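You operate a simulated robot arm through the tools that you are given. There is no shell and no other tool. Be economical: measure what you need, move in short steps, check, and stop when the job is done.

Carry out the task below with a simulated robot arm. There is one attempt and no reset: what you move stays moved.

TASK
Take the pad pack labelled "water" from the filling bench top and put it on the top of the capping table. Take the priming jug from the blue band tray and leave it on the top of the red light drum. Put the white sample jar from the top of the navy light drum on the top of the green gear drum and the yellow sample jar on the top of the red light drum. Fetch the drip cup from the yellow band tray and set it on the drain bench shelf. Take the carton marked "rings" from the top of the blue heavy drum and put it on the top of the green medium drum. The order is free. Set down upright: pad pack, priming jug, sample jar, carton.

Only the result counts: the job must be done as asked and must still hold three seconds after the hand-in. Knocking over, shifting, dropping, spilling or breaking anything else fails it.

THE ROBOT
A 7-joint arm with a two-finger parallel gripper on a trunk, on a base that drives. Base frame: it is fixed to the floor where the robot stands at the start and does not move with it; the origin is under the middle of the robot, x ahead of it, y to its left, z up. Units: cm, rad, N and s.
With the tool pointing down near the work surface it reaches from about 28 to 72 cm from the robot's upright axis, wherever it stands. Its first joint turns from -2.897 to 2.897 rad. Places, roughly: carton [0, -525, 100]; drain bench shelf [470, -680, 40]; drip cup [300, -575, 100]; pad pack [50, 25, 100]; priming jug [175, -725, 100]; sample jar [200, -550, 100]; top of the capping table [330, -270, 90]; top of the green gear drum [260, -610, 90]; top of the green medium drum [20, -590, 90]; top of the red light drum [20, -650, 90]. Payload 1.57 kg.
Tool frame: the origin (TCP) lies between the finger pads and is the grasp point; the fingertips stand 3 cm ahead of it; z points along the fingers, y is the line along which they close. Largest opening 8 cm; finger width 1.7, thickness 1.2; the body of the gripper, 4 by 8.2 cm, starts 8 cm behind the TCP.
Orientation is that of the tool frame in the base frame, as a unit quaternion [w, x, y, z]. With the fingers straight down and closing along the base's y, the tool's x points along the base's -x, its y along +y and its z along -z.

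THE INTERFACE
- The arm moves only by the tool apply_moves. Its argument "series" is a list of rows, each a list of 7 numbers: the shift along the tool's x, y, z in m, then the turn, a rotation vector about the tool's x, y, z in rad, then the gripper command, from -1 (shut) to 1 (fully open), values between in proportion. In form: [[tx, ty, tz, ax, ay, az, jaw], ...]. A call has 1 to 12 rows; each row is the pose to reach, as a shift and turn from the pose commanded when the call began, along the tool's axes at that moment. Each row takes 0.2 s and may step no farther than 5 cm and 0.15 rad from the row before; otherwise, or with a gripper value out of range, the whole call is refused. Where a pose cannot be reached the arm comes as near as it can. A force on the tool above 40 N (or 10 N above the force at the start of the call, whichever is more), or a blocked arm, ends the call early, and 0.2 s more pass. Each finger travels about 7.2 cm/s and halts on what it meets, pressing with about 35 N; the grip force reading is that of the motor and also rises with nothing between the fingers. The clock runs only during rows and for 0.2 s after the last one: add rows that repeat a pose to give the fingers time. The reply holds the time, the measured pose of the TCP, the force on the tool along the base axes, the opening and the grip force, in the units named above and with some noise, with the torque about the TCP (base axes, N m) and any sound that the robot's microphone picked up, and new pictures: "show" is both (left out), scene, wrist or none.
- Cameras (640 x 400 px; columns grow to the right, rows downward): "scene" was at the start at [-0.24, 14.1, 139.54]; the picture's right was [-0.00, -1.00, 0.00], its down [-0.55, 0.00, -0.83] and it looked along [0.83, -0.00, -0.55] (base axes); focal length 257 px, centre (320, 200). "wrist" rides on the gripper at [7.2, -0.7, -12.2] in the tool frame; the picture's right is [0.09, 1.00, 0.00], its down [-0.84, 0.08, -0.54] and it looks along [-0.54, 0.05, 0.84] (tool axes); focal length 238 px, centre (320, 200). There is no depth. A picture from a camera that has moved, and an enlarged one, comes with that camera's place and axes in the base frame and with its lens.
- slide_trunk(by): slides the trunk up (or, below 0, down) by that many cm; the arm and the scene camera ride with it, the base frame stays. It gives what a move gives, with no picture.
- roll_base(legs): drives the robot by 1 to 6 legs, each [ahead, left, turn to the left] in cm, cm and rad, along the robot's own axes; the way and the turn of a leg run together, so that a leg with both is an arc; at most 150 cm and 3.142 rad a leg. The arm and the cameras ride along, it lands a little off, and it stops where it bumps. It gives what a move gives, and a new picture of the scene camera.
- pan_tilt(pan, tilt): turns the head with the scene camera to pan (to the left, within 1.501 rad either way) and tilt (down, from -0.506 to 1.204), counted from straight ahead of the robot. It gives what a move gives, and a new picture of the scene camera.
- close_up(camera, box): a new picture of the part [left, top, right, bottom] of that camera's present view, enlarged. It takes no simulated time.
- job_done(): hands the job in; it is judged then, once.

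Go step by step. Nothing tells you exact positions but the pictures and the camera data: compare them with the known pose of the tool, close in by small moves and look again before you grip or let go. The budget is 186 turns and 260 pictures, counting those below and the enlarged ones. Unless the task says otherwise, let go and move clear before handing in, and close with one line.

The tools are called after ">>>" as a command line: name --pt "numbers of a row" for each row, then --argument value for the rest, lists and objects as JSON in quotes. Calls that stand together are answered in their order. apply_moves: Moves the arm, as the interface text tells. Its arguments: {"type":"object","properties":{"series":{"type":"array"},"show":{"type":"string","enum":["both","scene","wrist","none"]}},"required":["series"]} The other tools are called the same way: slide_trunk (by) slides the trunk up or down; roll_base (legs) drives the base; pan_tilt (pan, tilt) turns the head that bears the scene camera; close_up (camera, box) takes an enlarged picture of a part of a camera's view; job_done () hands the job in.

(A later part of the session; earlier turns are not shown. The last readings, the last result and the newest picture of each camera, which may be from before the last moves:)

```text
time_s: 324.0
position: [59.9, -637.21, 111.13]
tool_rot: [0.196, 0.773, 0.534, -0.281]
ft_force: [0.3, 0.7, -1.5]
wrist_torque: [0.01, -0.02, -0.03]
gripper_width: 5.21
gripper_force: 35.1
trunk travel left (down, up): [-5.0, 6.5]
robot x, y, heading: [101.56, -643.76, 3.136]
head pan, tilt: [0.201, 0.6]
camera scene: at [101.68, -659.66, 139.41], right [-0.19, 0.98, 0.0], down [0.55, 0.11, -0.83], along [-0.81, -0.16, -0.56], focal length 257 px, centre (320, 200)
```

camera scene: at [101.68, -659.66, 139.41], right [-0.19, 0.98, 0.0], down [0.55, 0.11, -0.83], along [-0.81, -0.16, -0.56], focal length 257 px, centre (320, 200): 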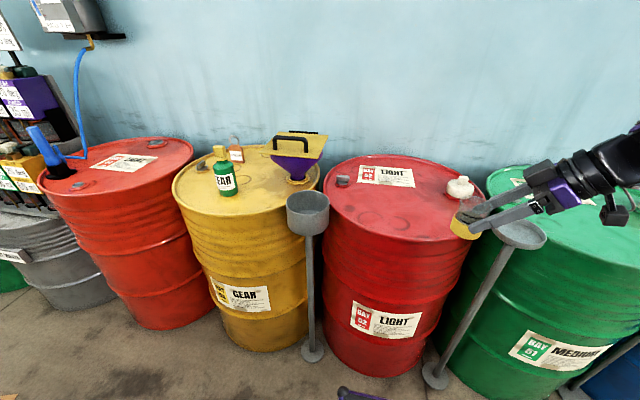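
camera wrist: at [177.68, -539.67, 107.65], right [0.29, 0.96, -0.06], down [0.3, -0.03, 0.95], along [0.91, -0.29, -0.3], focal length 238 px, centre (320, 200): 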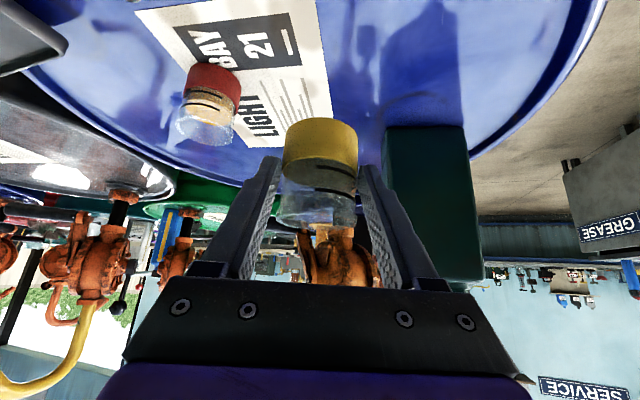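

The red LIGHT drum (centre ≈(19,-647)) is in front; free-standing posts with cups are at (38,-676) and (37,-616), which I must avoid. Moving in 14 cm, then bringing the jar over about (27,-660).

>>> roll_base --legs '[[14, 0, 0]]'

>>> close_up --camera "scene" --box '[240, 120, 560, 320]'

```text
time_s: 325.4
position: [45.95, -636.9, 111.2]
tool_rot: [0.196, 0.773, 0.535, -0.28]
ft_force: [0.8, -0.4, -1.8]
wrist_torque: [0.0, 0.0, -0.03]
gripper_width: 5.21
gripper_force: 35.2
trunk travel left (down, up): [-5.0, 6.5]
robot x, y, heading: [87.66, -643.52, 3.134]
head pan, tilt: [0.201, 0.6]
camera scene: at [87.77, -659.55, 139.41], right [-0.19, 0.98, 0.0], down [0.55, 0.11, -0.83], along [-0.81, -0.16, -0.56], focal length 257 px, centre (320, 200)
```

scene: 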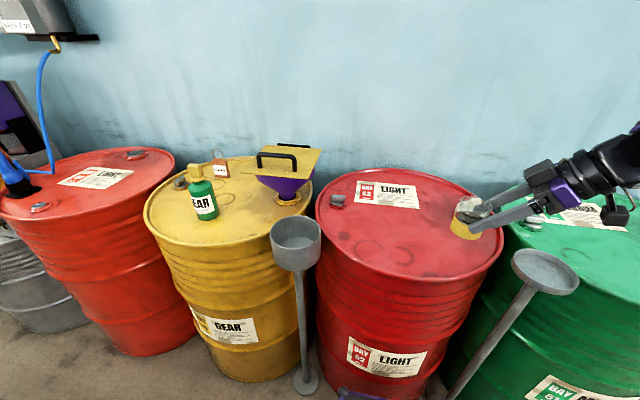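

```text
2.00 times, centred on (400, 220) of scene
camera zoom: at [87.77, -659.55, 139.41], right [-0.19, 0.98, 0.0], down [0.55, 0.11, -0.83], along [-0.81, -0.16, -0.56], focal length 515 px, centre (160, 160)
```

zoom: 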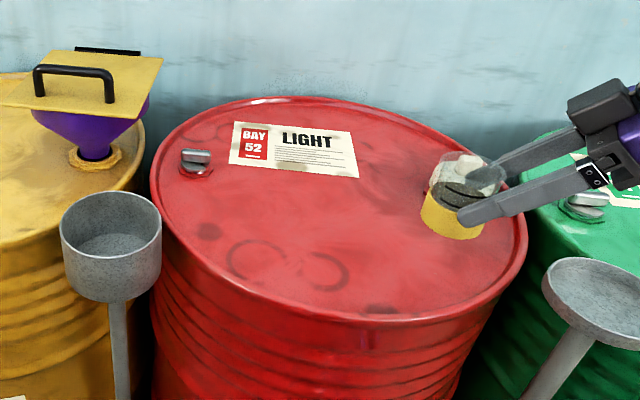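

Spot is free. Moving the jar above (27,-660).

>>> apply_moves --pt "-0.022 -0.014 0.037 0 0 0 -1" --pt "-0.044 -0.027 0.074 0 0 0 -1" --pt "-0.066 -0.041 0.111 0 0 0 -1" --pt "-0.087 -0.055 0.147 0 0 0 -1" --pt "-0.109 -0.069 0.184 0 0 0 -1" --pt "-0.131 -0.082 0.221 0 0 0 -1" --pt "-0.153 -0.096 0.258 0 0 0 -1" --pt "-0.153 -0.096 0.258 0 0 0 -1"

>>> close_up --camera "scene" --box '[280, 120, 520, 300]'

```text
time_s: 327.2
position: [27.1, -660.31, 101.16]
tool_rot: [0.196, 0.773, 0.534, -0.28]
ft_force: [0.3, 0.0, -0.7]
wrist_torque: [0.05, -0.04, 0.0]
gripper_width: 5.22
gripper_force: 34.8
trunk travel left (down, up): [-5.0, 6.5]
robot x, y, heading: [87.8, -644.07, 3.133]
head pan, tilt: [0.201, 0.6]
camera scene: at [87.74, -659.56, 139.41], right [-0.19, 0.98, 0.0], down [0.55, 0.11, -0.82], along [-0.81, -0.16, -0.57], focal length 257 px, centre (320, 200)
camera wrist: at [31.11, -647.53, 105.7], right [0.96, -0.28, -0.06], down [-0.03, -0.3, 0.95], along [-0.29, -0.91, -0.3], focal length 238 px, centre (320, 200)
```

scene: 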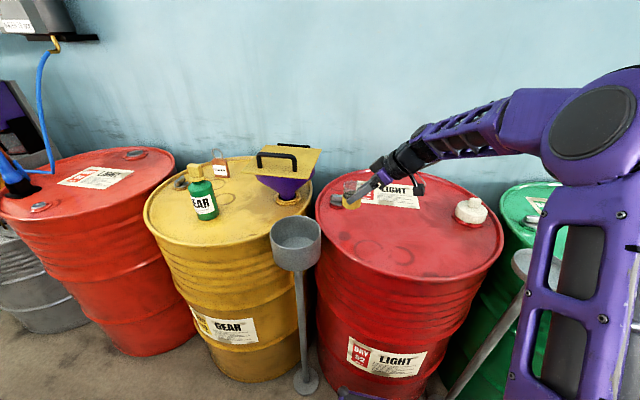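
wrist: 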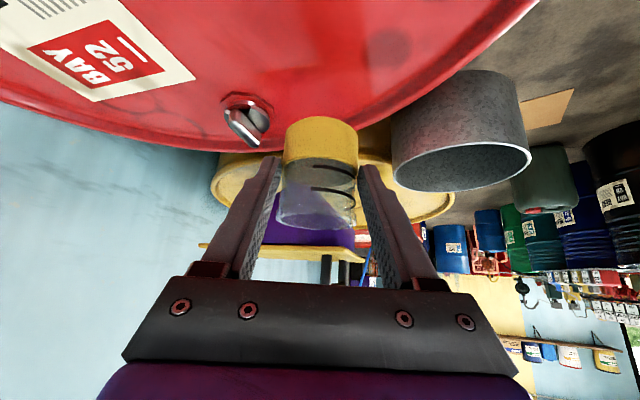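

```text
2.22 times, centred on (400, 210) of scene
camera zoom: at [87.74, -659.56, 139.41], right [-0.19, 0.98, 0.0], down [0.55, 0.11, -0.82], along [-0.81, -0.16, -0.57], focal length 572 px, centre (142, 178)
```

zoom: 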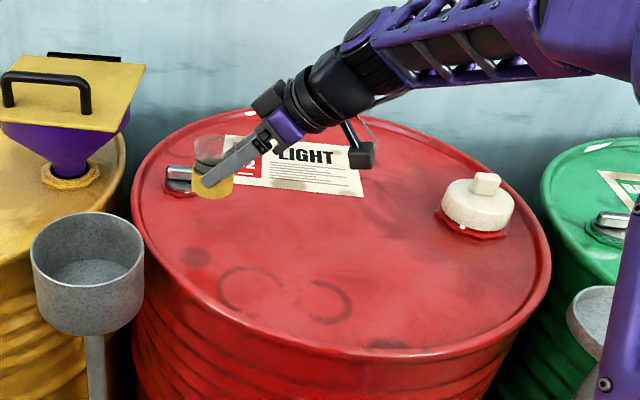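

Clear. Lowering vertically 7 cm and then gently to contact.

>>> apply_moves --pt "0.0225 0 0.0268 0 0 0 -1" --pt "0.045 0 0.0537 0 0 0 -1" --pt "0.0482 0 0.0575 0 0 0 -1" --pt "0.0514 0 0.0614 0 0 0 -1" --pt "0.054 0 0.0644 0 0 0 -1" --show "wrist"

```text
time_s: 328.4
position: [27.16, -660.29, 93.26]
tool_rot: [0.195, 0.772, 0.535, -0.283]
ft_force: [2.2, 2.8, 18.2]
wrist_torque: [0.12, -0.14, 0.0]
gripper_width: 5.21
gripper_force: 35.0
trunk travel left (down, up): [-5.0, 6.5]
robot x, y, heading: [87.9, -644.16, 3.133]
head pan, tilt: [0.201, 0.6]
camera wrist: at [31.17, -647.46, 97.62], right [0.96, -0.28, -0.06], down [-0.03, -0.3, 0.95], along [-0.29, -0.91, -0.29], focal length 238 px, centre (320, 200)
```

wrist: 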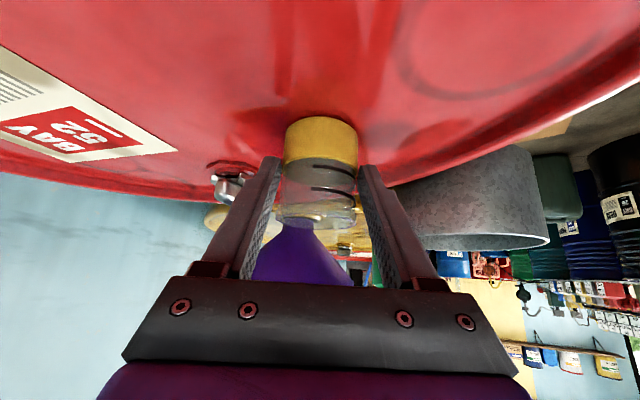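

Contact. Easing 2 mm, opening, and backing out along the tool axis.

>>> apply_moves --pt "-0.0015 0 -0.0018 0 0 0 -1" --pt "-0.0015 0 -0.0018 0 0 0 0.3" --pt "-0.0015 0 -0.0018 0 0 0 1" --pt "-0.0015 0 -0.0018 0 0 0 1" --pt "-0.0015 0 -0.03 0 0 0 1" --pt "-0.0015 0 -0.07 0 0 0 1" --pt "-0.0015 0 -0.11 0 0 0 1" --pt "-0.0015 0 -0.15 0 0 0 1"

```text
time_s: 330.2
position: [30.42, -651.12, 104.37]
tool_rot: [0.196, 0.772, 0.535, -0.281]
ft_force: [0.1, 0.1, 0.3]
wrist_torque: [0.01, -0.02, 0.04]
gripper_width: 7.99
gripper_force: 0.0
trunk travel left (down, up): [-5.0, 6.5]
robot x, y, heading: [87.3, -644.0, 3.133]
head pan, tilt: [0.201, 0.6]
camera scene: at [87.75, -659.56, 139.4], right [-0.19, 0.98, 0.0], down [0.55, 0.11, -0.82], along [-0.81, -0.16, -0.57], focal length 257 px, centre (320, 200)
camera wrist: at [34.45, -638.42, 108.93], right [0.96, -0.28, -0.06], down [-0.03, -0.3, 0.95], along [-0.29, -0.91, -0.3], focal length 238 px, centre (320, 200)
```

scene: 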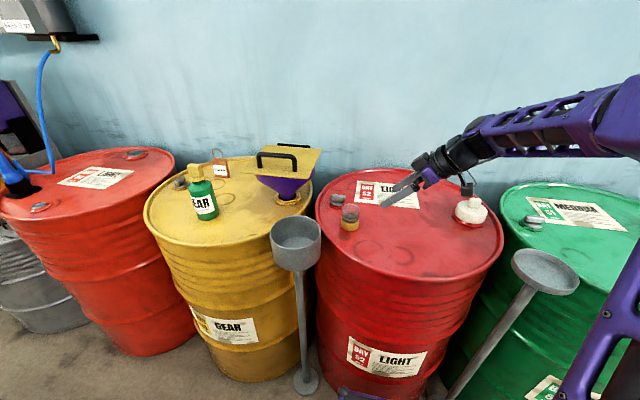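
wrist: 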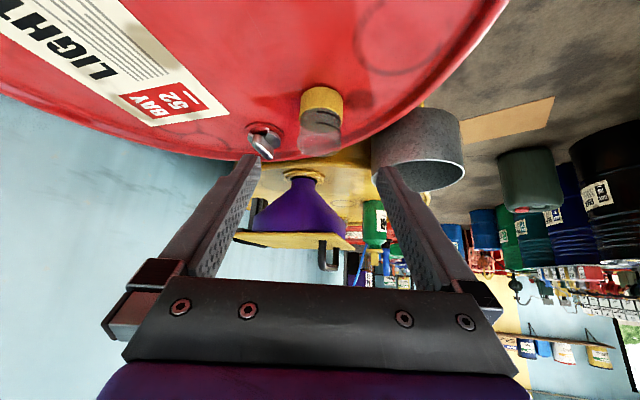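

The yellow jar stands on the red drum. Straightening the tool, then backing off and moving to the cartons.

>>> apply_moves --pt "0.017 0.019 -0.037 0 0.14 0 1" --pt "0.035 0.038 -0.074 0 0.28 0 1" --pt "0.052 0.056 -0.111 0 0.42 0 1" --pt "0.07 0.075 -0.148 0 0.56 0 1" --pt "0.087 0.094 -0.185 0 0.7 0 1" --show "none"

>>> roll_base --legs '[[-12, 0, 0], [0, -93, 0]]'

>>> close_up --camera "scene" --box '[240, 100, 560, 300]'

```text
time_s: 331.4
position: [45.64, -637.21, 112.88]
tool_rot: [0.0, 0.822, 0.569, 0.003]
ft_force: [-0.7, -0.1, -0.2]
wrist_torque: [-0.01, 0.0, 0.03]
gripper_width: 7.98
gripper_force: 0.1
trunk travel left (down, up): [-5.0, 6.5]
robot x, y, heading: [87.44, -643.87, 3.132]
head pan, tilt: [0.201, 0.6]
```

```text
time_s: 341.4
position: [58.11, -545.82, 112.94]
tool_rot: [0.001, 0.821, 0.571, 0.002]
ft_force: [0.3, 0.4, -0.6]
wrist_torque: [-0.01, 0.0, -0.01]
gripper_width: 7.98
gripper_force: 0.1
trunk travel left (down, up): [-5.0, 6.5]
robot x, y, heading: [100.48, -552.14, 3.137]
head pan, tilt: [0.201, 0.6]
camera scene: at [100.42, -567.96, 139.41], right [-0.2, 0.98, 0.0], down [0.55, 0.11, -0.83], along [-0.81, -0.16, -0.56], focal length 257 px, centre (320, 200)
```

scene: 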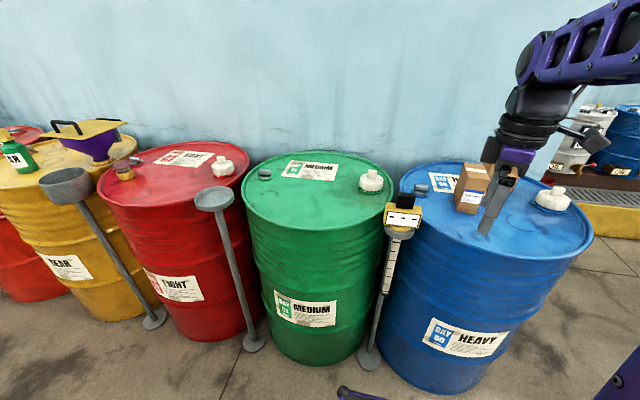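

```text
2.00 times, centred on (400, 200) of scene
camera zoom: at [100.42, -567.96, 139.41], right [-0.2, 0.98, 0.0], down [0.55, 0.11, -0.83], along [-0.81, -0.16, -0.56], focal length 515 px, centre (160, 200)
```

zoom: 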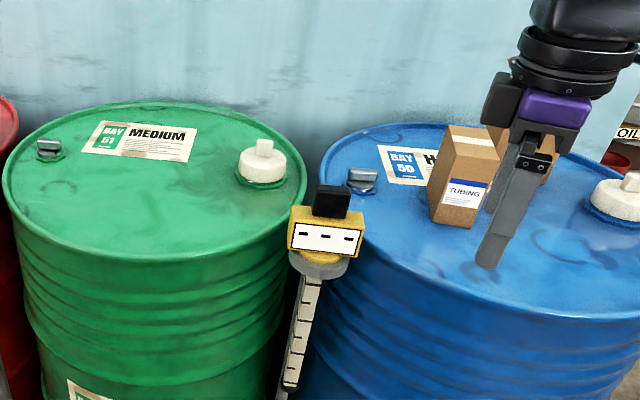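

One carton reads "TUBING"; the other is hidden behind the gripper. Shifting right for a clear view.

>>> roll_base --legs '[[0, -32, 0]]'

>>> close_up --camera "scene" --box '[280, 120, 480, 260]'

>>> close_up --camera "wrist" --box '[0, 0, 640, 400]'

```text
time_s: 345.0
position: [58.24, -513.98, 112.93]
tool_rot: [0.001, 0.822, 0.57, 0.002]
ft_force: [-0.4, 1.1, 0.3]
wrist_torque: [-0.02, 0.01, 0.01]
gripper_width: 8.01
gripper_force: 0.0
trunk travel left (down, up): [-5.0, 6.5]
robot x, y, heading: [100.72, -520.5, 3.137]
head pan, tilt: [0.201, 0.6]
camera scene: at [100.54, -536.33, 139.41], right [-0.19, 0.98, 0.0], down [0.55, 0.11, -0.83], along [-0.81, -0.16, -0.56], focal length 257 px, centre (320, 200)
```

scene: 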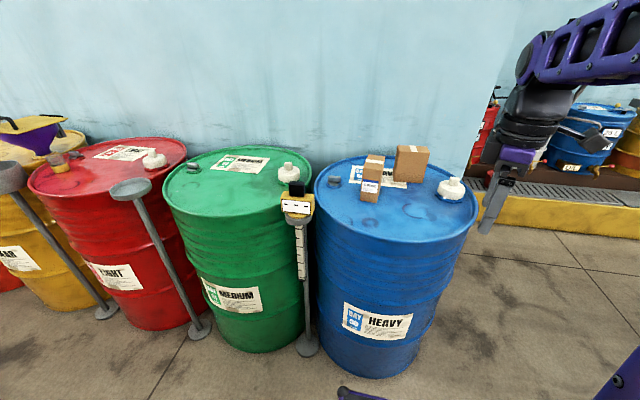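

```text
2.86 times, centred on (380, 190) of scene
camera zoom: at [100.54, -536.33, 139.41], right [-0.19, 0.98, 0.0], down [0.55, 0.11, -0.83], along [-0.81, -0.16, -0.56], focal length 735 px, centre (149, 229)
```

zoom: 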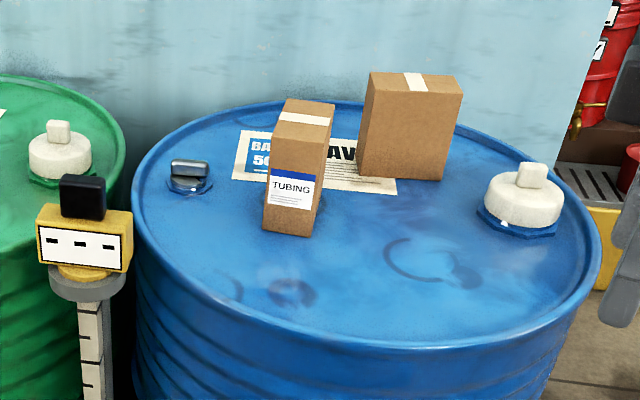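

```text
1.00 times, centred on (320, 200) of wrist (not enlarged: the box is as wide or as high as the picture)
camera zoom: at [60.23, -507.03, 124.94], right [0.97, -0.26, 0.0], down [-0.22, -0.81, 0.54], along [-0.14, -0.52, -0.84], focal length 238 px, centre (320, 200)
```

zoom: 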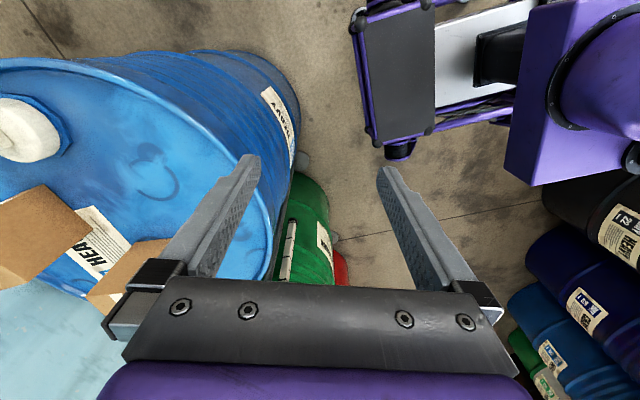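

The larger carton, with no label on this side, must be the "rings" one. Zooming for its geometry.

>>> close_up --camera "scene" --box '[350, 135, 450, 200]'

```text
6.15 times, centred on (400, 168) of scene
camera zoom: at [100.54, -536.33, 139.41], right [-0.19, 0.98, 0.0], down [0.55, 0.11, -0.83], along [-0.81, -0.16, -0.56], focal length 1584 px, centre (-172, 400)
```

zoom: 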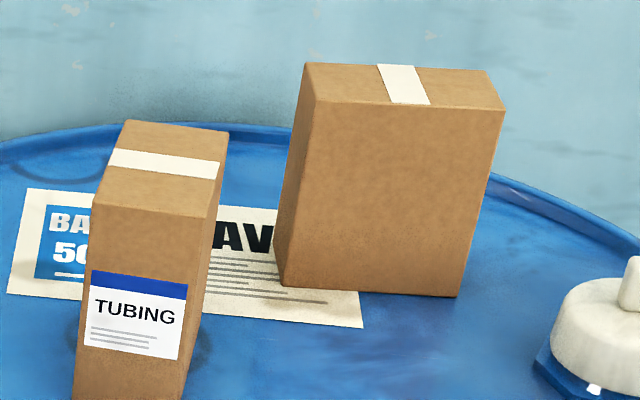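

The carton spans x≈2.5–8.5, y≈-525 to -514, top z≈101.5, too deep to reach from here. The drum's +y side is better, so I'll drive round to (22,-459) facing -y.

>>> roll_base --legs '[[0, -61, 0], [0, 0, 1.571], [0, -78, 0]]'

>>> close_up --camera "wrist" --box '[0, 0, 640, 400]'

```text
time_s: 362.8
position: [15.76, -500.89, 112.88]
tool_rot: [0.0, 0.18, 0.984, 0.002]
ft_force: [0.2, 0.8, -0.1]
wrist_torque: [0.0, 0.02, -0.01]
gripper_width: 8.0
gripper_force: 0.0
trunk travel left (down, up): [-5.0, 6.5]
robot x, y, heading: [22.7, -458.79, -1.582]
head pan, tilt: [0.201, 0.6]
camera scene: at [38.31, -458.65, 139.41], right [-0.98, -0.19, 0.0], down [-0.11, 0.56, -0.83], along [0.15, -0.81, -0.56], focal length 257 px, centre (320, 200)
```

scene: 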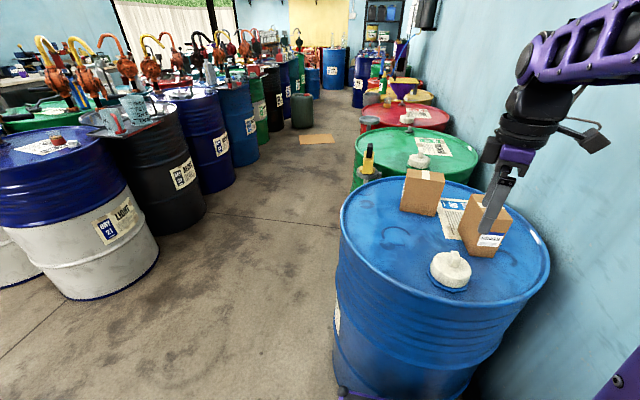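

```text
1.00 times, centred on (320, 200) of wrist (not enlarged: the box is as wide or as high as the picture)
camera zoom: at [8.79, -499.0, 124.94], right [0.27, 0.96, 0.0], down [0.81, -0.23, 0.54], along [0.52, -0.14, -0.84], focal length 238 px, centre (320, 200)
```

zoom: 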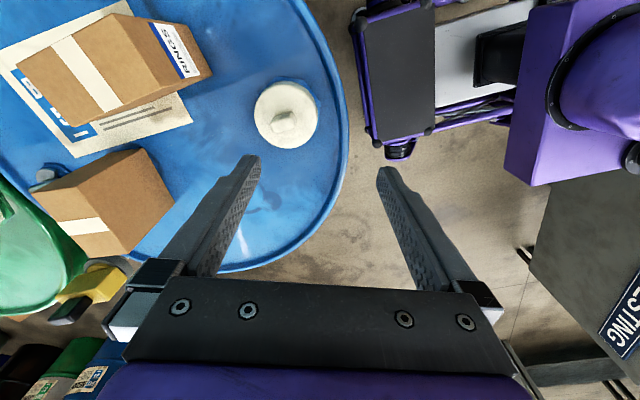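

The label RINGS is visible on the carton's +y face, confirming it. Moving over it at (5.4,-519.2) and turning the gripper to close across its thin side.

>>> apply_moves --pt "0.004 -0.026 0 0 0 0.14 1" --pt "0.008 -0.052 0 0 0 0.281 1" --pt "0.012 -0.078 0 0 0 0.42 1" --pt "0.016 -0.104 0 0 0 0.562 1" --pt "0.02 -0.13 0 0 0 0.702 1" --pt "0.024 -0.156 0 0 0 0.843 1" --pt "0.028 -0.182 0 0 0 0.983 1" --pt "0.0324 -0.208 0 0 0 1.124 1" --pt "0.0324 -0.208 0 0 0 1.124 1"

```text
time_s: 364.8
position: [5.3, -519.31, 112.84]
tool_rot: [-0.002, 0.677, 0.736, 0.0]
ft_force: [-0.6, -0.3, 0.3]
wrist_torque: [0.05, 0.03, 0.0]
gripper_width: 8.01
gripper_force: 0.0
trunk travel left (down, up): [-5.0, 6.5]
robot x, y, heading: [22.68, -459.0, -1.586]
head pan, tilt: [0.201, 0.6]
camera scene: at [38.31, -458.67, 139.41], right [-0.98, -0.19, 0.0], down [-0.11, 0.56, -0.82], along [0.15, -0.81, -0.57], focal length 257 px, centre (320, 200)
camera wrist: at [4.1, -512.23, 124.9], right [0.98, 0.17, 0.0], down [0.15, -0.83, 0.54], along [0.09, -0.53, -0.84], focal length 238 px, centre (320, 200)
```

scene: 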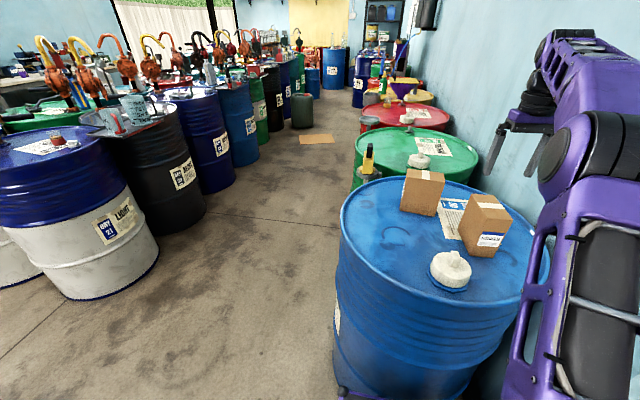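
wrist: 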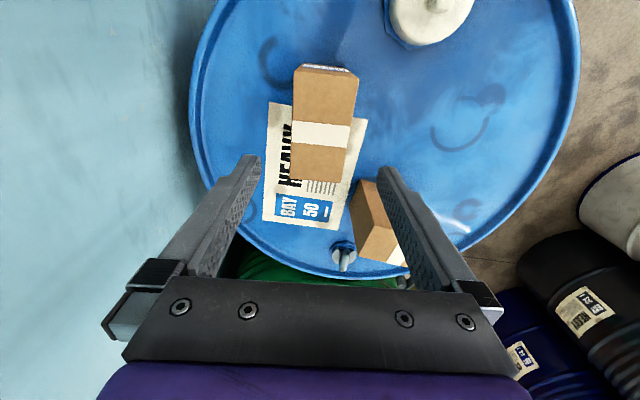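

Carton centred under the tool, yaw ≈0.11. Descending to z≈96.5.

>>> apply_moves --pt "0 0.002 0.04 0 0 -0.03 1" --pt "0 0.002 0.08 0 0 -0.03 1" --pt "0 0.002 0.12 0 0 -0.03 1" --pt "0 0.002 0.155 0 0 -0.03 1" --pt "0 0.002 0.163 0 0 -0.03 1" --pt "0 0.002 0.163 0 0 -0.03 1" --show "wrist"

```text
time_s: 366.2
position: [5.52, -519.16, 96.44]
tool_rot: [-0.001, 0.666, 0.746, 0.001]
ft_force: [-0.1, -0.1, 0.9]
wrist_torque: [-0.02, 0.05, 0.0]
gripper_width: 7.99
gripper_force: 0.0
trunk travel left (down, up): [-5.0, 6.5]
robot x, y, heading: [22.77, -458.88, -1.582]
head pan, tilt: [0.201, 0.6]
camera wrist: at [4.06, -512.11, 108.54], right [0.98, 0.2, 0.0], down [0.17, -0.82, 0.54], along [0.11, -0.53, -0.84], focal length 238 px, centre (320, 200)
```

wrist: 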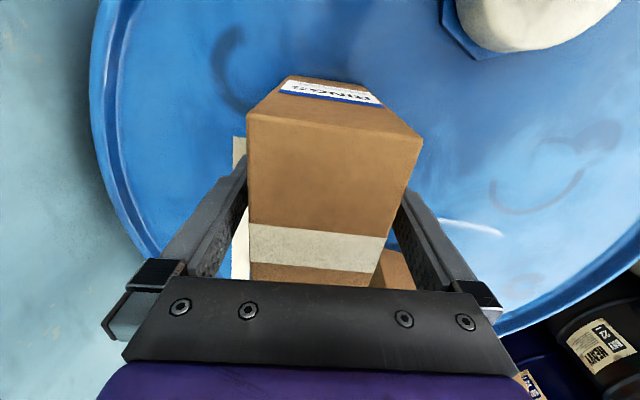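

The carton is between the fingers. Closing and lifting.

>>> apply_moves --pt "0 0 0 0 0 0 -1" --pt "0 0 0 0 0 0 -1" --pt "0 0 0 0 0 0 -1" --pt "0 0 -0.03 0 0 0 -1" --pt "0 0 -0.07 0 0 0 -1" --pt "0 0 -0.11 0 0 0 -1" --pt "0 0 -0.15 0 0 0 -1" --pt "0 0 -0.19 0 0 0 -1"

```text
time_s: 368.0
position: [5.6, -519.14, 115.55]
tool_rot: [-0.001, 0.666, 0.746, 0.002]
ft_force: [0.3, 0.4, -2.4]
wrist_torque: [0.06, 0.0, 0.01]
gripper_width: 6.07
gripper_force: 34.9
trunk travel left (down, up): [-5.0, 6.5]
robot x, y, heading: [22.95, -458.99, -1.582]
head pan, tilt: [0.201, 0.6]
camera scene: at [38.3, -458.69, 139.41], right [-0.98, -0.19, 0.0], down [-0.11, 0.56, -0.82], along [0.15, -0.81, -0.57], focal length 257 px, centre (320, 200)
camera wrist: at [4.04, -512.14, 127.59], right [0.98, 0.2, 0.0], down [0.17, -0.82, 0.54], along [0.11, -0.53, -0.84], focal length 238 px, centre (320, 200)
```

scene: 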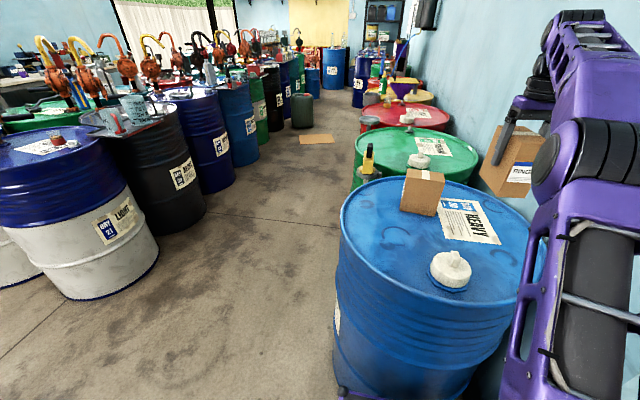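
wrist: 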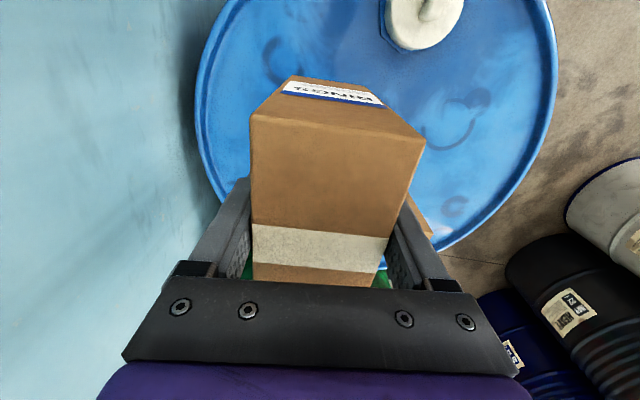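

The RINGS carton is held (6.1 cm). Retracting and driving round to face the green medium drum.

>>> apply_moves --pt "0.033 0.025 0 0 0 0 -1" --pt "0.067 0.05 0 0 0 0 -1" --pt "0.1 0.074 0 0 0 0 -1" --pt "0.133 0.099 0 0 0 0 -1" --pt "0.167 0.124 0 0 0 0 -1" --show "none"

>>> roll_base --legs '[[0, 80, 0], [0, 0, -1.571], [0, 127, 0]]'

>>> close_up --camera "scene" --box '[160, 100, 480, 300]'

```text
time_s: 369.2
position: [16.06, -501.21, 115.57]
tool_rot: [-0.001, 0.666, 0.746, 0.002]
ft_force: [-0.2, -1.1, -3.2]
wrist_torque: [0.02, 0.02, 0.0]
gripper_width: 6.06
gripper_force: 35.3
trunk travel left (down, up): [-5.0, 6.5]
robot x, y, heading: [22.38, -458.94, -1.584]
head pan, tilt: [0.201, 0.6]
```

```text
time_s: 393.3
position: [55.22, -579.46, 115.57]
tool_rot: [0.0, 0.999, 0.041, 0.001]
ft_force: [0.8, 0.5, -2.6]
wrist_torque: [-0.02, -0.01, -0.03]
gripper_width: 5.98
gripper_force: 35.1
trunk travel left (down, up): [-5.0, 6.5]
robot x, y, heading: [97.37, -587.58, 3.096]
head pan, tilt: [0.201, 0.6]
camera scene: at [96.73, -603.1, 139.41], right [-0.16, 0.99, 0.0], down [0.56, 0.09, -0.82], along [-0.81, -0.13, -0.57], focal length 257 px, centre (320, 200)
```

scene: 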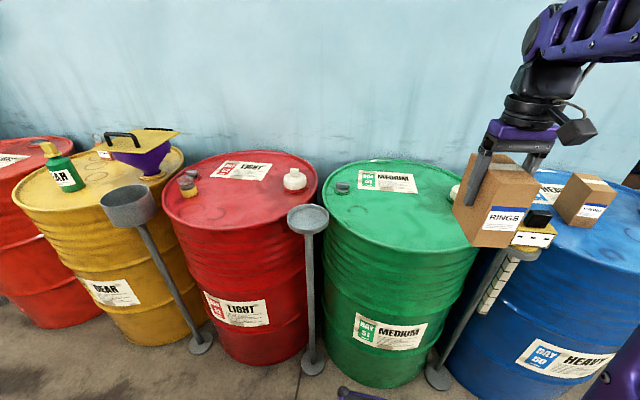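

```text
2.00 times, centred on (320, 200) of scene
camera zoom: at [96.73, -603.1, 139.41], right [-0.16, 0.99, 0.0], down [0.56, 0.09, -0.82], along [-0.81, -0.13, -0.57], focal length 515 px, centre (320, 200)
```

zoom: 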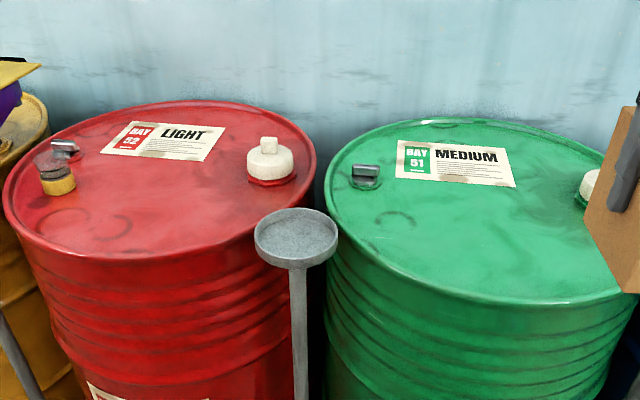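

The green MEDIUM drum is centred near (16,-586), and its front middle is free. Moving in 13 cm and bringing the carton above (28,-590).

>>> roll_base --legs '[[13, 0, 0.03]]'

>>> apply_moves --pt "-0.038 0.024 0 0 0 0 -1" --pt "-0.076 0.048 0 0 0 0 -1" --pt "-0.113 0.071 0 0 0 0 -1" --pt "-0.145 0.09 0 0 0 0 -1" --pt "-0.145 0.09 0.04 0 0 0 -1" --pt "-0.145 0.09 0.08 0 0 0 -1" --pt "-0.145 0.09 0.12 0 0 0 -1" --pt "-0.145 0.09 0.16 0 0 0 -1" --pt "-0.145 0.09 0.16 0 0 0 -1"

```text
time_s: 394.6
position: [42.19, -580.24, 115.62]
tool_rot: [0.0, 0.998, 0.055, 0.001]
ft_force: [-1.0, -0.4, -3.4]
wrist_torque: [0.02, 0.03, 0.01]
gripper_width: 6.02
gripper_force: 34.9
trunk travel left (down, up): [-5.0, 6.5]
robot x, y, heading: [84.36, -586.72, 3.127]
head pan, tilt: [0.201, 0.6]
camera scene: at [84.23, -602.72, 139.41], right [-0.18, 0.98, 0.0], down [0.56, 0.1, -0.83], along [-0.81, -0.15, -0.56], focal length 257 px, centre (320, 200)
```

scene: 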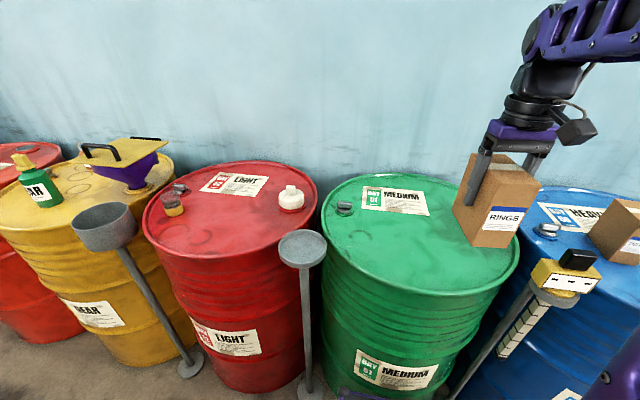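

```text
time_s: 396.6
position: [28.63, -590.67, 99.56]
tool_rot: [-0.001, 0.998, 0.055, 0.002]
ft_force: [0.0, 0.5, -3.0]
wrist_torque: [-0.04, 0.0, -0.01]
gripper_width: 6.0
gripper_force: 35.2
trunk travel left (down, up): [-5.0, 6.5]
robot x, y, heading: [84.15, -586.8, 3.123]
head pan, tilt: [0.201, 0.6]
camera scene: at [84.21, -602.73, 139.41], right [-0.18, 0.98, 0.0], down [0.56, 0.1, -0.82], along [-0.81, -0.15, -0.57], focal length 257 px, centre (320, 200)
camera wrist: at [35.63, -589.26, 111.59], right [0.2, -0.98, 0.0], down [-0.83, -0.17, 0.54], along [-0.53, -0.11, -0.84], focal length 238 px, centre (320, 200)
```

scene: 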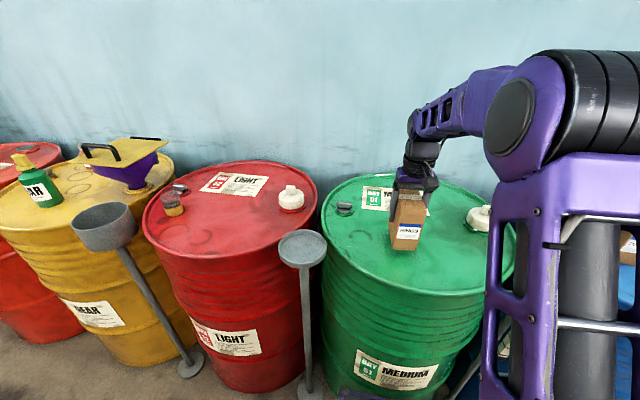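
wrist: 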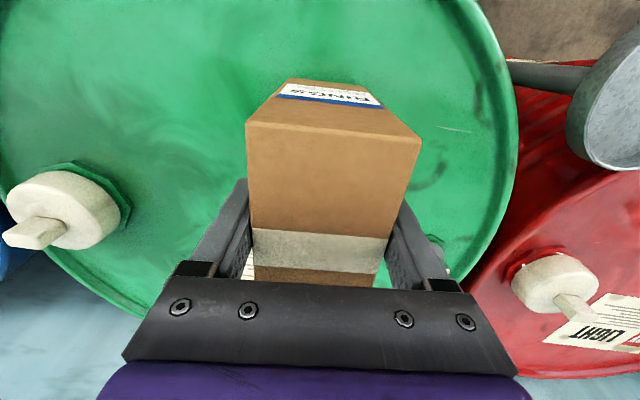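

Spot is clear. Lowering gently to contact.

>>> apply_moves --pt "0 0 0.015 0 0 0 -1" --pt "0 0 0.024 0 0 0 -1" --pt "0 0 0.029 0 0 0 -1" --pt "0 0 0.034 0 0 0 -1" --pt "0 0 0.038 0 0 0 -1" --show "none"

```text
time_s: 397.8
position: [28.76, -590.75, 96.08]
tool_rot: [0.0, 0.998, 0.055, -0.003]
ft_force: [-2.5, -0.8, 28.7]
wrist_torque: [-0.4, 0.03, -0.34]
gripper_width: 5.92
gripper_force: 35.1
trunk travel left (down, up): [-5.0, 6.5]
robot x, y, heading: [84.37, -587.04, 3.124]
head pan, tilt: [0.201, 0.6]
```

>>> apply_moves --pt "0 0 -0.003 0 0 0 -1" --pt "0 0 -0.003 0 0 0 0.4" --pt "0 0 -0.003 0 0 0 1" --pt "0 0 -0.003 0 0 0 1" --pt "0 0 -0.03 0 0 0 1" --pt "0 0 -0.07 0 0 0 1" --pt "0 0 -0.11 0 0 0 1" --pt "0 0 -0.15 0 0 0 1" --pt "0 0 -0.18 0 0 0 1"

```text
time_s: 399.8
position: [28.54, -590.83, 113.9]
tool_rot: [0.0, 0.998, 0.056, 0.002]
ft_force: [-0.2, 0.4, -1.4]
wrist_torque: [0.01, 0.02, 0.03]
gripper_width: 7.99
gripper_force: 0.1
trunk travel left (down, up): [-5.0, 6.5]
robot x, y, heading: [84.33, -587.15, 3.121]
head pan, tilt: [0.201, 0.6]
camera scene: at [84.24, -602.73, 139.41], right [-0.18, 0.98, 0.0], down [0.56, 0.1, -0.83], along [-0.81, -0.15, -0.56], focal length 257 px, centre (320, 200)
camera wrist: at [35.61, -589.37, 125.88], right [0.2, -0.98, 0.0], down [-0.83, -0.17, 0.54], along [-0.53, -0.11, -0.84], focal length 238 px, centre (320, 200)
```

scene: 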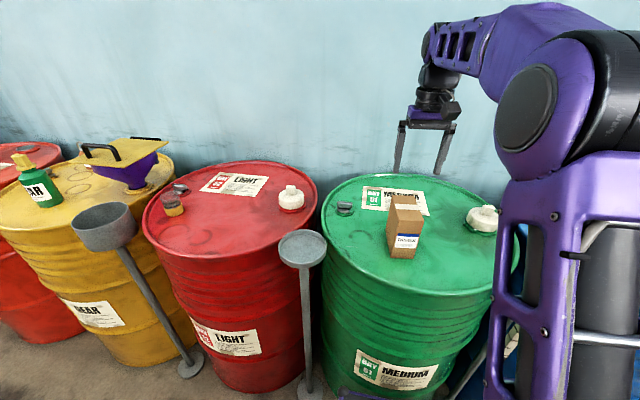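
wrist: 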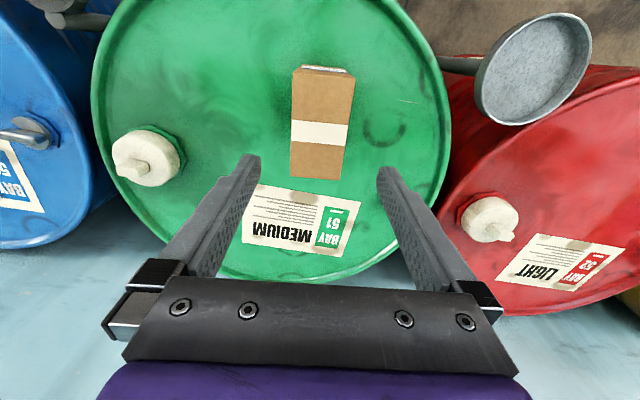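

Carton stands on the green drum. Last item: the priming jug. Retracting, backing into the aisle, turning round to face the other row and moving to y≈-715.

>>> apply_moves --pt "0.037 -0.023 0 0 0 0 1" --pt "0.075 -0.046 0 0 0 0 1" --pt "0.112 -0.069 0 0 0 0 1" --pt "0.149 -0.092 0 0 0 0 1" --show "none"

>>> roll_base --legs '[[-22, 0, 0], [0, 0, 1.571], [0, 0, 1.571], [0, -70, 0]]'

```text
time_s: 400.8
position: [42.48, -579.95, 113.65]
tool_rot: [0.0, 0.998, 0.056, 0.004]
ft_force: [0.3, -0.4, -0.3]
wrist_torque: [0.01, -0.05, 0.02]
gripper_width: 7.97
gripper_force: 0.1
trunk travel left (down, up): [-5.0, 6.5]
robot x, y, heading: [84.22, -586.79, 3.125]
head pan, tilt: [0.201, 0.6]
```

```text
time_s: 417.0
position: [145.62, -665.21, 113.83]
tool_rot: [-0.002, -0.047, 0.999, -0.001]
ft_force: [-0.3, -0.5, 0.7]
wrist_torque: [-0.01, -0.01, -0.04]
gripper_width: 7.98
gripper_force: 0.1
trunk travel left (down, up): [-5.0, 6.5]
robot x, y, heading: [104.06, -657.35, -0.03]
head pan, tilt: [0.201, 0.6]
camera scene: at [104.06, -641.6, 139.47], right [0.15, -0.99, 0.0], down [-0.55, -0.09, -0.83], along [0.82, 0.13, -0.56], focal length 257 px, centre (320, 200)
```

scene: 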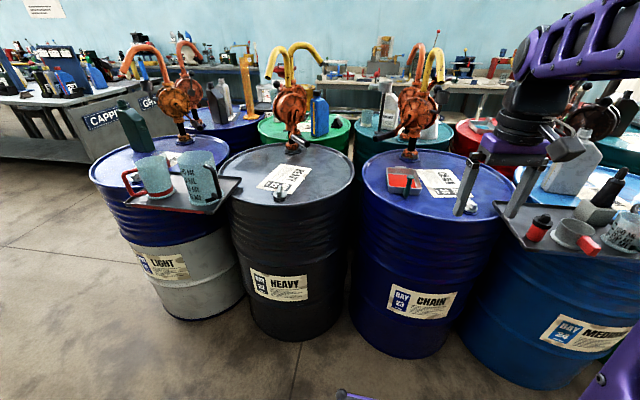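

A tray with small items is at my right, near (167,-706). Strafing further right for a better view.

>>> roll_base --legs '[[0, -55, 0.03]]'

>>> close_up --camera "scene" --box '[200, 100, 520, 300]'

```text
time_s: 422.8
position: [144.7, -718.78, 113.87]
tool_rot: [-0.001, -0.058, 0.998, -0.002]
ft_force: [0.1, 0.6, -0.5]
wrist_torque: [0.01, -0.01, 0.01]
gripper_width: 8.0
gripper_force: 0.0
trunk travel left (down, up): [-5.0, 6.5]
robot x, y, heading: [102.59, -711.8, -0.012]
head pan, tilt: [0.201, 0.6]
camera scene: at [102.54, -696.18, 139.47], right [0.18, -0.98, 0.0], down [-0.55, -0.1, -0.83], along [0.82, 0.15, -0.56], focal length 257 px, centre (320, 200)
```

scene: 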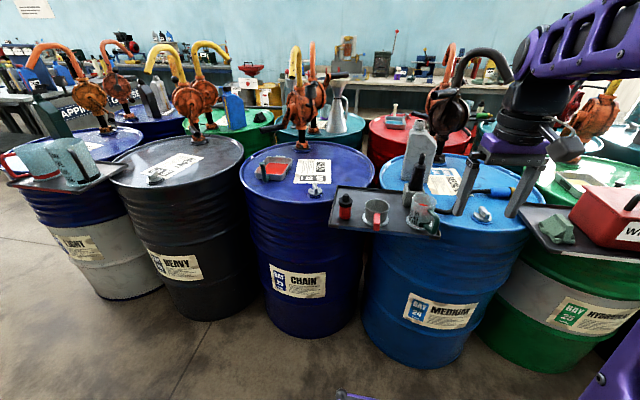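

```text
2.00 times, centred on (360, 200) of scene
camera zoom: at [102.54, -696.18, 139.47], right [0.18, -0.98, 0.0], down [-0.55, -0.1, -0.83], along [0.82, 0.15, -0.56], focal length 515 px, centre (240, 200)
```

zoom: 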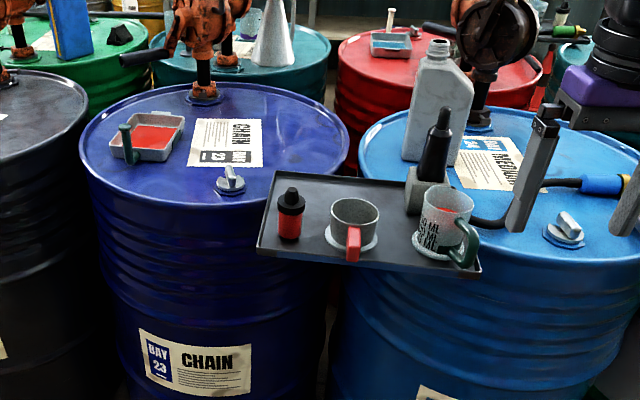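

Two trays are in view: one with red bottle, cup and jug near (170,-704), another to the right with a red box. Zooming to read the band colours.

>>> close_up --camera "scene" --box '[320, 160, 460, 250]'

>>> close_up --camera "scene" --box '[480, 160, 640, 290]'

>>> close_up --camera "wrist" --box '[0, 0, 640, 400]'

```text
4.44 times, centred on (390, 205) of scene
camera zoom: at [102.54, -696.18, 139.47], right [0.18, -0.98, 0.0], down [-0.55, -0.1, -0.83], along [0.82, 0.15, -0.56], focal length 1144 px, centre (9, 178)
```

zoom: 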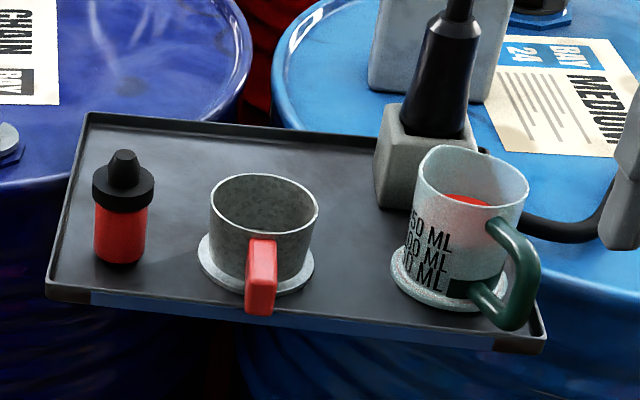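

```text
3.08 times, centred on (560, 225) of scene
camera zoom: at [102.54, -696.18, 139.47], right [0.18, -0.98, 0.0], down [-0.55, -0.1, -0.83], along [0.82, 0.15, -0.56], focal length 792 px, centre (-418, 123)
```

zoom: 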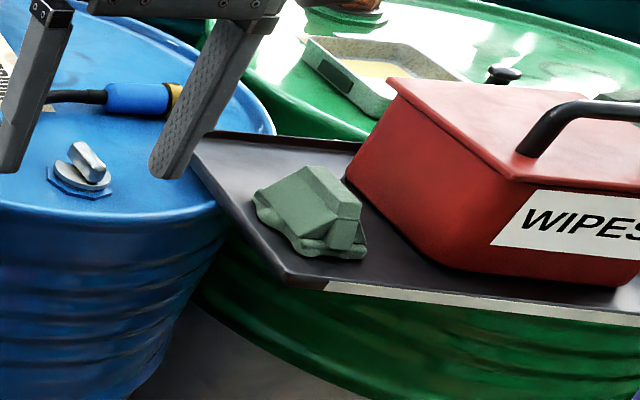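

```text
1.00 times, centred on (320, 200) of wrist (not enlarged: the box is as wide or as high as the picture)
camera zoom: at [137.62, -720.31, 125.86], right [-0.21, 0.98, 0.0], down [0.82, 0.17, 0.54], along [0.53, 0.11, -0.84], focal length 238 px, centre (320, 200)
```

zoom: 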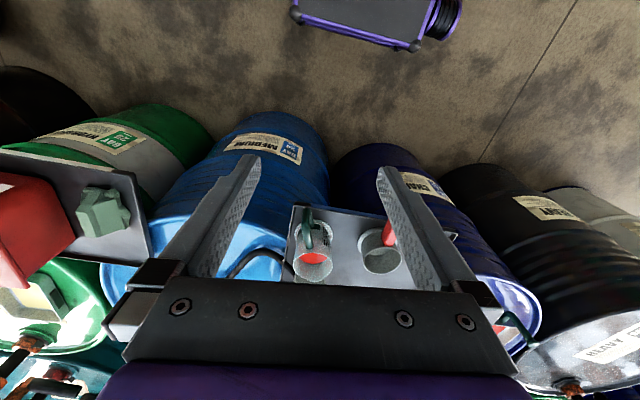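

The tray with the blue band holds the jug with a green handle and red liquid: that's the priming jug, and it must stay level. I'll bring the wrist camera over it for a precise look, minding the black pointed bottle right behind it.

>>> apply_moves --pt "-0.046 0.009 -0.01 0 0 0 1" --pt "-0.092 0.018 -0.02 0 0 0 1" --pt "-0.137 0.027 -0.025 0 0 0 1" --pt "-0.137 0.027 -0.025 0 0 0 1" --show "wrist"

>>> close_up --camera "wrist" --box '[250, 80, 450, 205]'

```text
time_s: 423.8
position: [157.89, -714.63, 116.29]
tool_rot: [-0.003, -0.058, 0.998, 0.001]
ft_force: [-0.2, 0.2, -0.2]
wrist_torque: [0.01, 0.01, 0.0]
gripper_width: 7.99
gripper_force: 0.0
trunk travel left (down, up): [-5.0, 6.5]
robot x, y, heading: [102.96, -711.61, -0.012]
head pan, tilt: [0.201, 0.6]
camera wrist: at [150.94, -716.11, 128.29], right [-0.21, 0.98, 0.0], down [0.82, 0.17, 0.54], along [0.53, 0.11, -0.84], focal length 238 px, centre (320, 200)
```

wrist: 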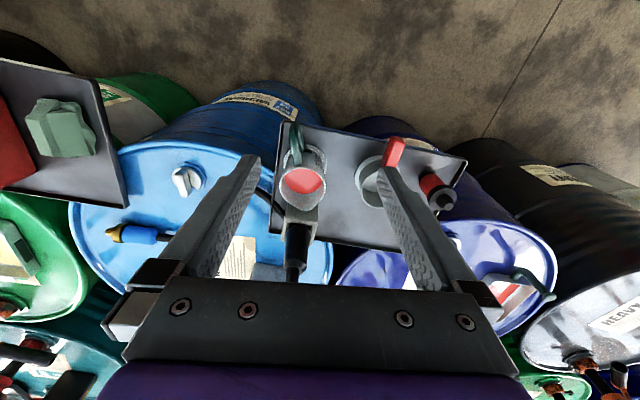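

```text
3.20 times, centred on (350, 142) of wrist
camera zoom: at [150.94, -716.11, 128.29], right [-0.21, 0.98, 0.0], down [0.82, 0.17, 0.54], along [0.53, 0.11, -0.84], focal length 763 px, centre (224, 384)
```

zoom: 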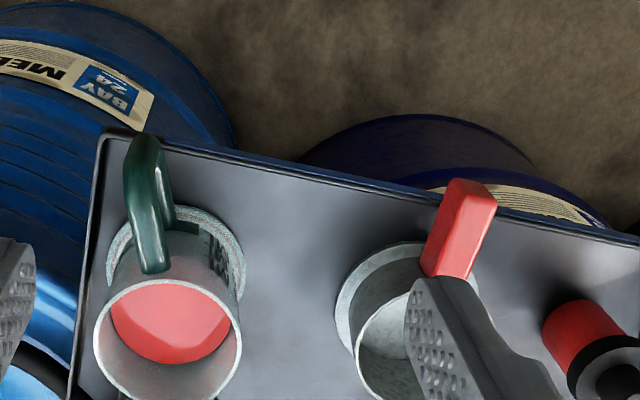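

Triangulated: jug axis ≈(167.9,-714.8), rim z≈98, tray z≈91, rim width 6.7 cm, handle towards me. Moving above it and partly down for another check.

>>> apply_moves --pt "-0.033 -0.005 0 0 0 0 1" --pt "-0.066 -0.009 0 0 0 0 1" --pt "-0.099 -0.0136 0 0 0 0 1" --pt "-0.099 -0.0136 0.035 0 0 0 1" --pt "-0.099 -0.0136 0.07 0 0 0 1" --pt "-0.099 -0.0136 0.115 0 0 0 1" --pt "-0.099 -0.0136 0.115 0 0 0 1" --show "both"

>>> close_up --camera "scene" --box '[320, 130, 480, 250]'

```text
time_s: 425.4
position: [167.96, -714.91, 104.78]
tool_rot: [-0.001, -0.058, 0.998, -0.002]
ft_force: [-0.2, 0.1, 1.2]
wrist_torque: [-0.01, 0.01, 0.01]
gripper_width: 8.01
gripper_force: 0.1
out of reach, approached as far as the arm can: row 3
trunk travel left (down, up): [-5.0, 6.5]
robot x, y, heading: [102.74, -711.63, -0.005]
head pan, tilt: [0.201, 0.6]
camera scene: at [102.51, -696.08, 139.41], right [0.19, -0.98, 0.0], down [-0.55, -0.11, -0.83], along [0.81, 0.16, -0.56], focal length 257 px, centre (320, 200)
camera wrist: at [160.91, -716.4, 116.78], right [-0.21, 0.98, 0.0], down [0.82, 0.17, 0.54], along [0.53, 0.11, -0.84], focal length 238 px, centre (320, 200)
```

scene: 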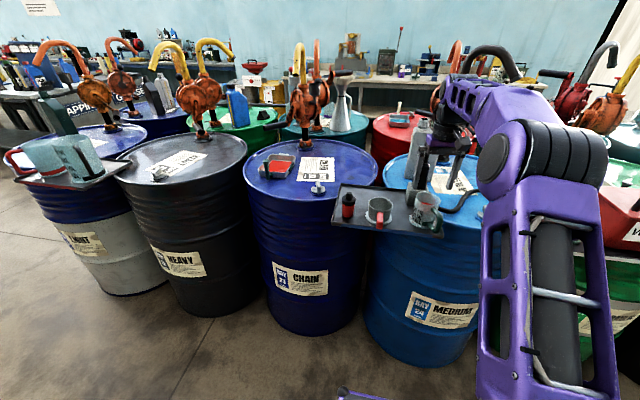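
wrist: 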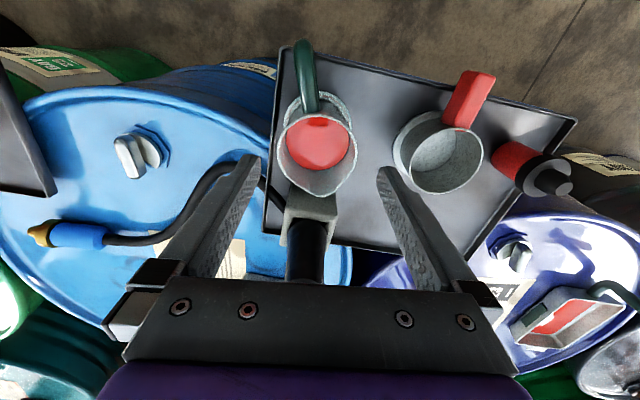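

```text
3.33 times, centred on (400, 190) of scene
camera zoom: at [102.51, -696.08, 139.41], right [0.19, -0.98, 0.0], down [-0.55, -0.11, -0.83], along [0.81, 0.16, -0.56], focal length 858 px, centre (53, 233)
```

zoom: 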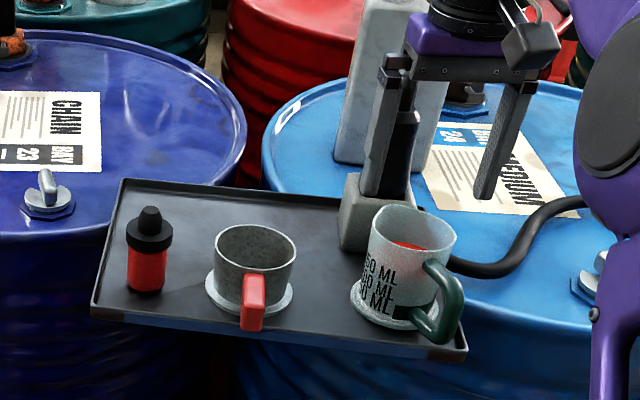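

Alignment is confirmed at (168.1,-715.0). Descending to z≈96.5, fingertips staying above the tray rim.

>>> apply_moves --pt "-0.0015 -0.001 0.03 0 0 0 1" --pt "-0.0015 -0.001 0.06 0 0 0 1" --pt "-0.0015 -0.001 0.08 0 0 0 1" --pt "-0.0015 -0.001 0.08 0 0 0 1" --show "wrist"

>>> close_up --camera "scene" --box '[370, 150, 470, 250]'

```text
time_s: 426.4
position: [168.09, -714.85, 96.83]
tool_rot: [-0.001, -0.058, 0.998, -0.001]
ft_force: [0.6, -0.2, 0.0]
wrist_torque: [0.0, 0.01, 0.0]
gripper_width: 8.0
gripper_force: 0.0
trunk travel left (down, up): [-5.0, 6.5]
robot x, y, heading: [102.92, -711.91, -0.011]
head pan, tilt: [0.201, 0.6]
camera wrist: at [161.07, -716.41, 108.73], right [-0.21, 0.98, 0.0], down [0.82, 0.17, 0.54], along [0.53, 0.11, -0.84], focal length 238 px, centre (320, 200)
```

wrist: 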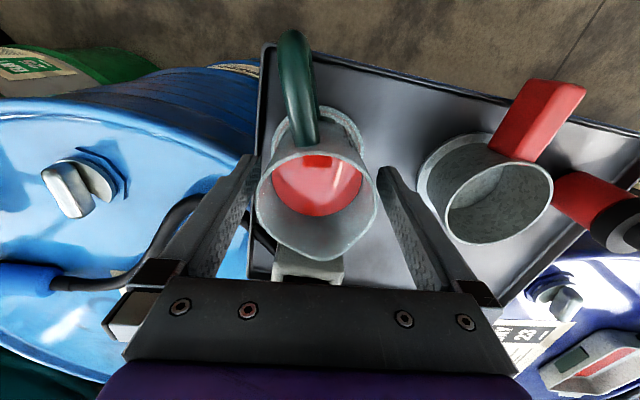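

```text
4.00 times, centred on (420, 200) of scene
camera zoom: at [102.5, -696.08, 139.41], right [0.19, -0.98, 0.0], down [-0.55, -0.11, -0.83], along [0.81, 0.16, -0.56], focal length 1029 px, centre (-80, 200)
```

zoom: 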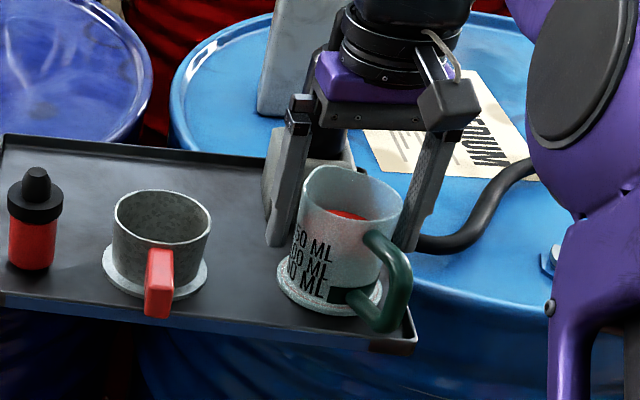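

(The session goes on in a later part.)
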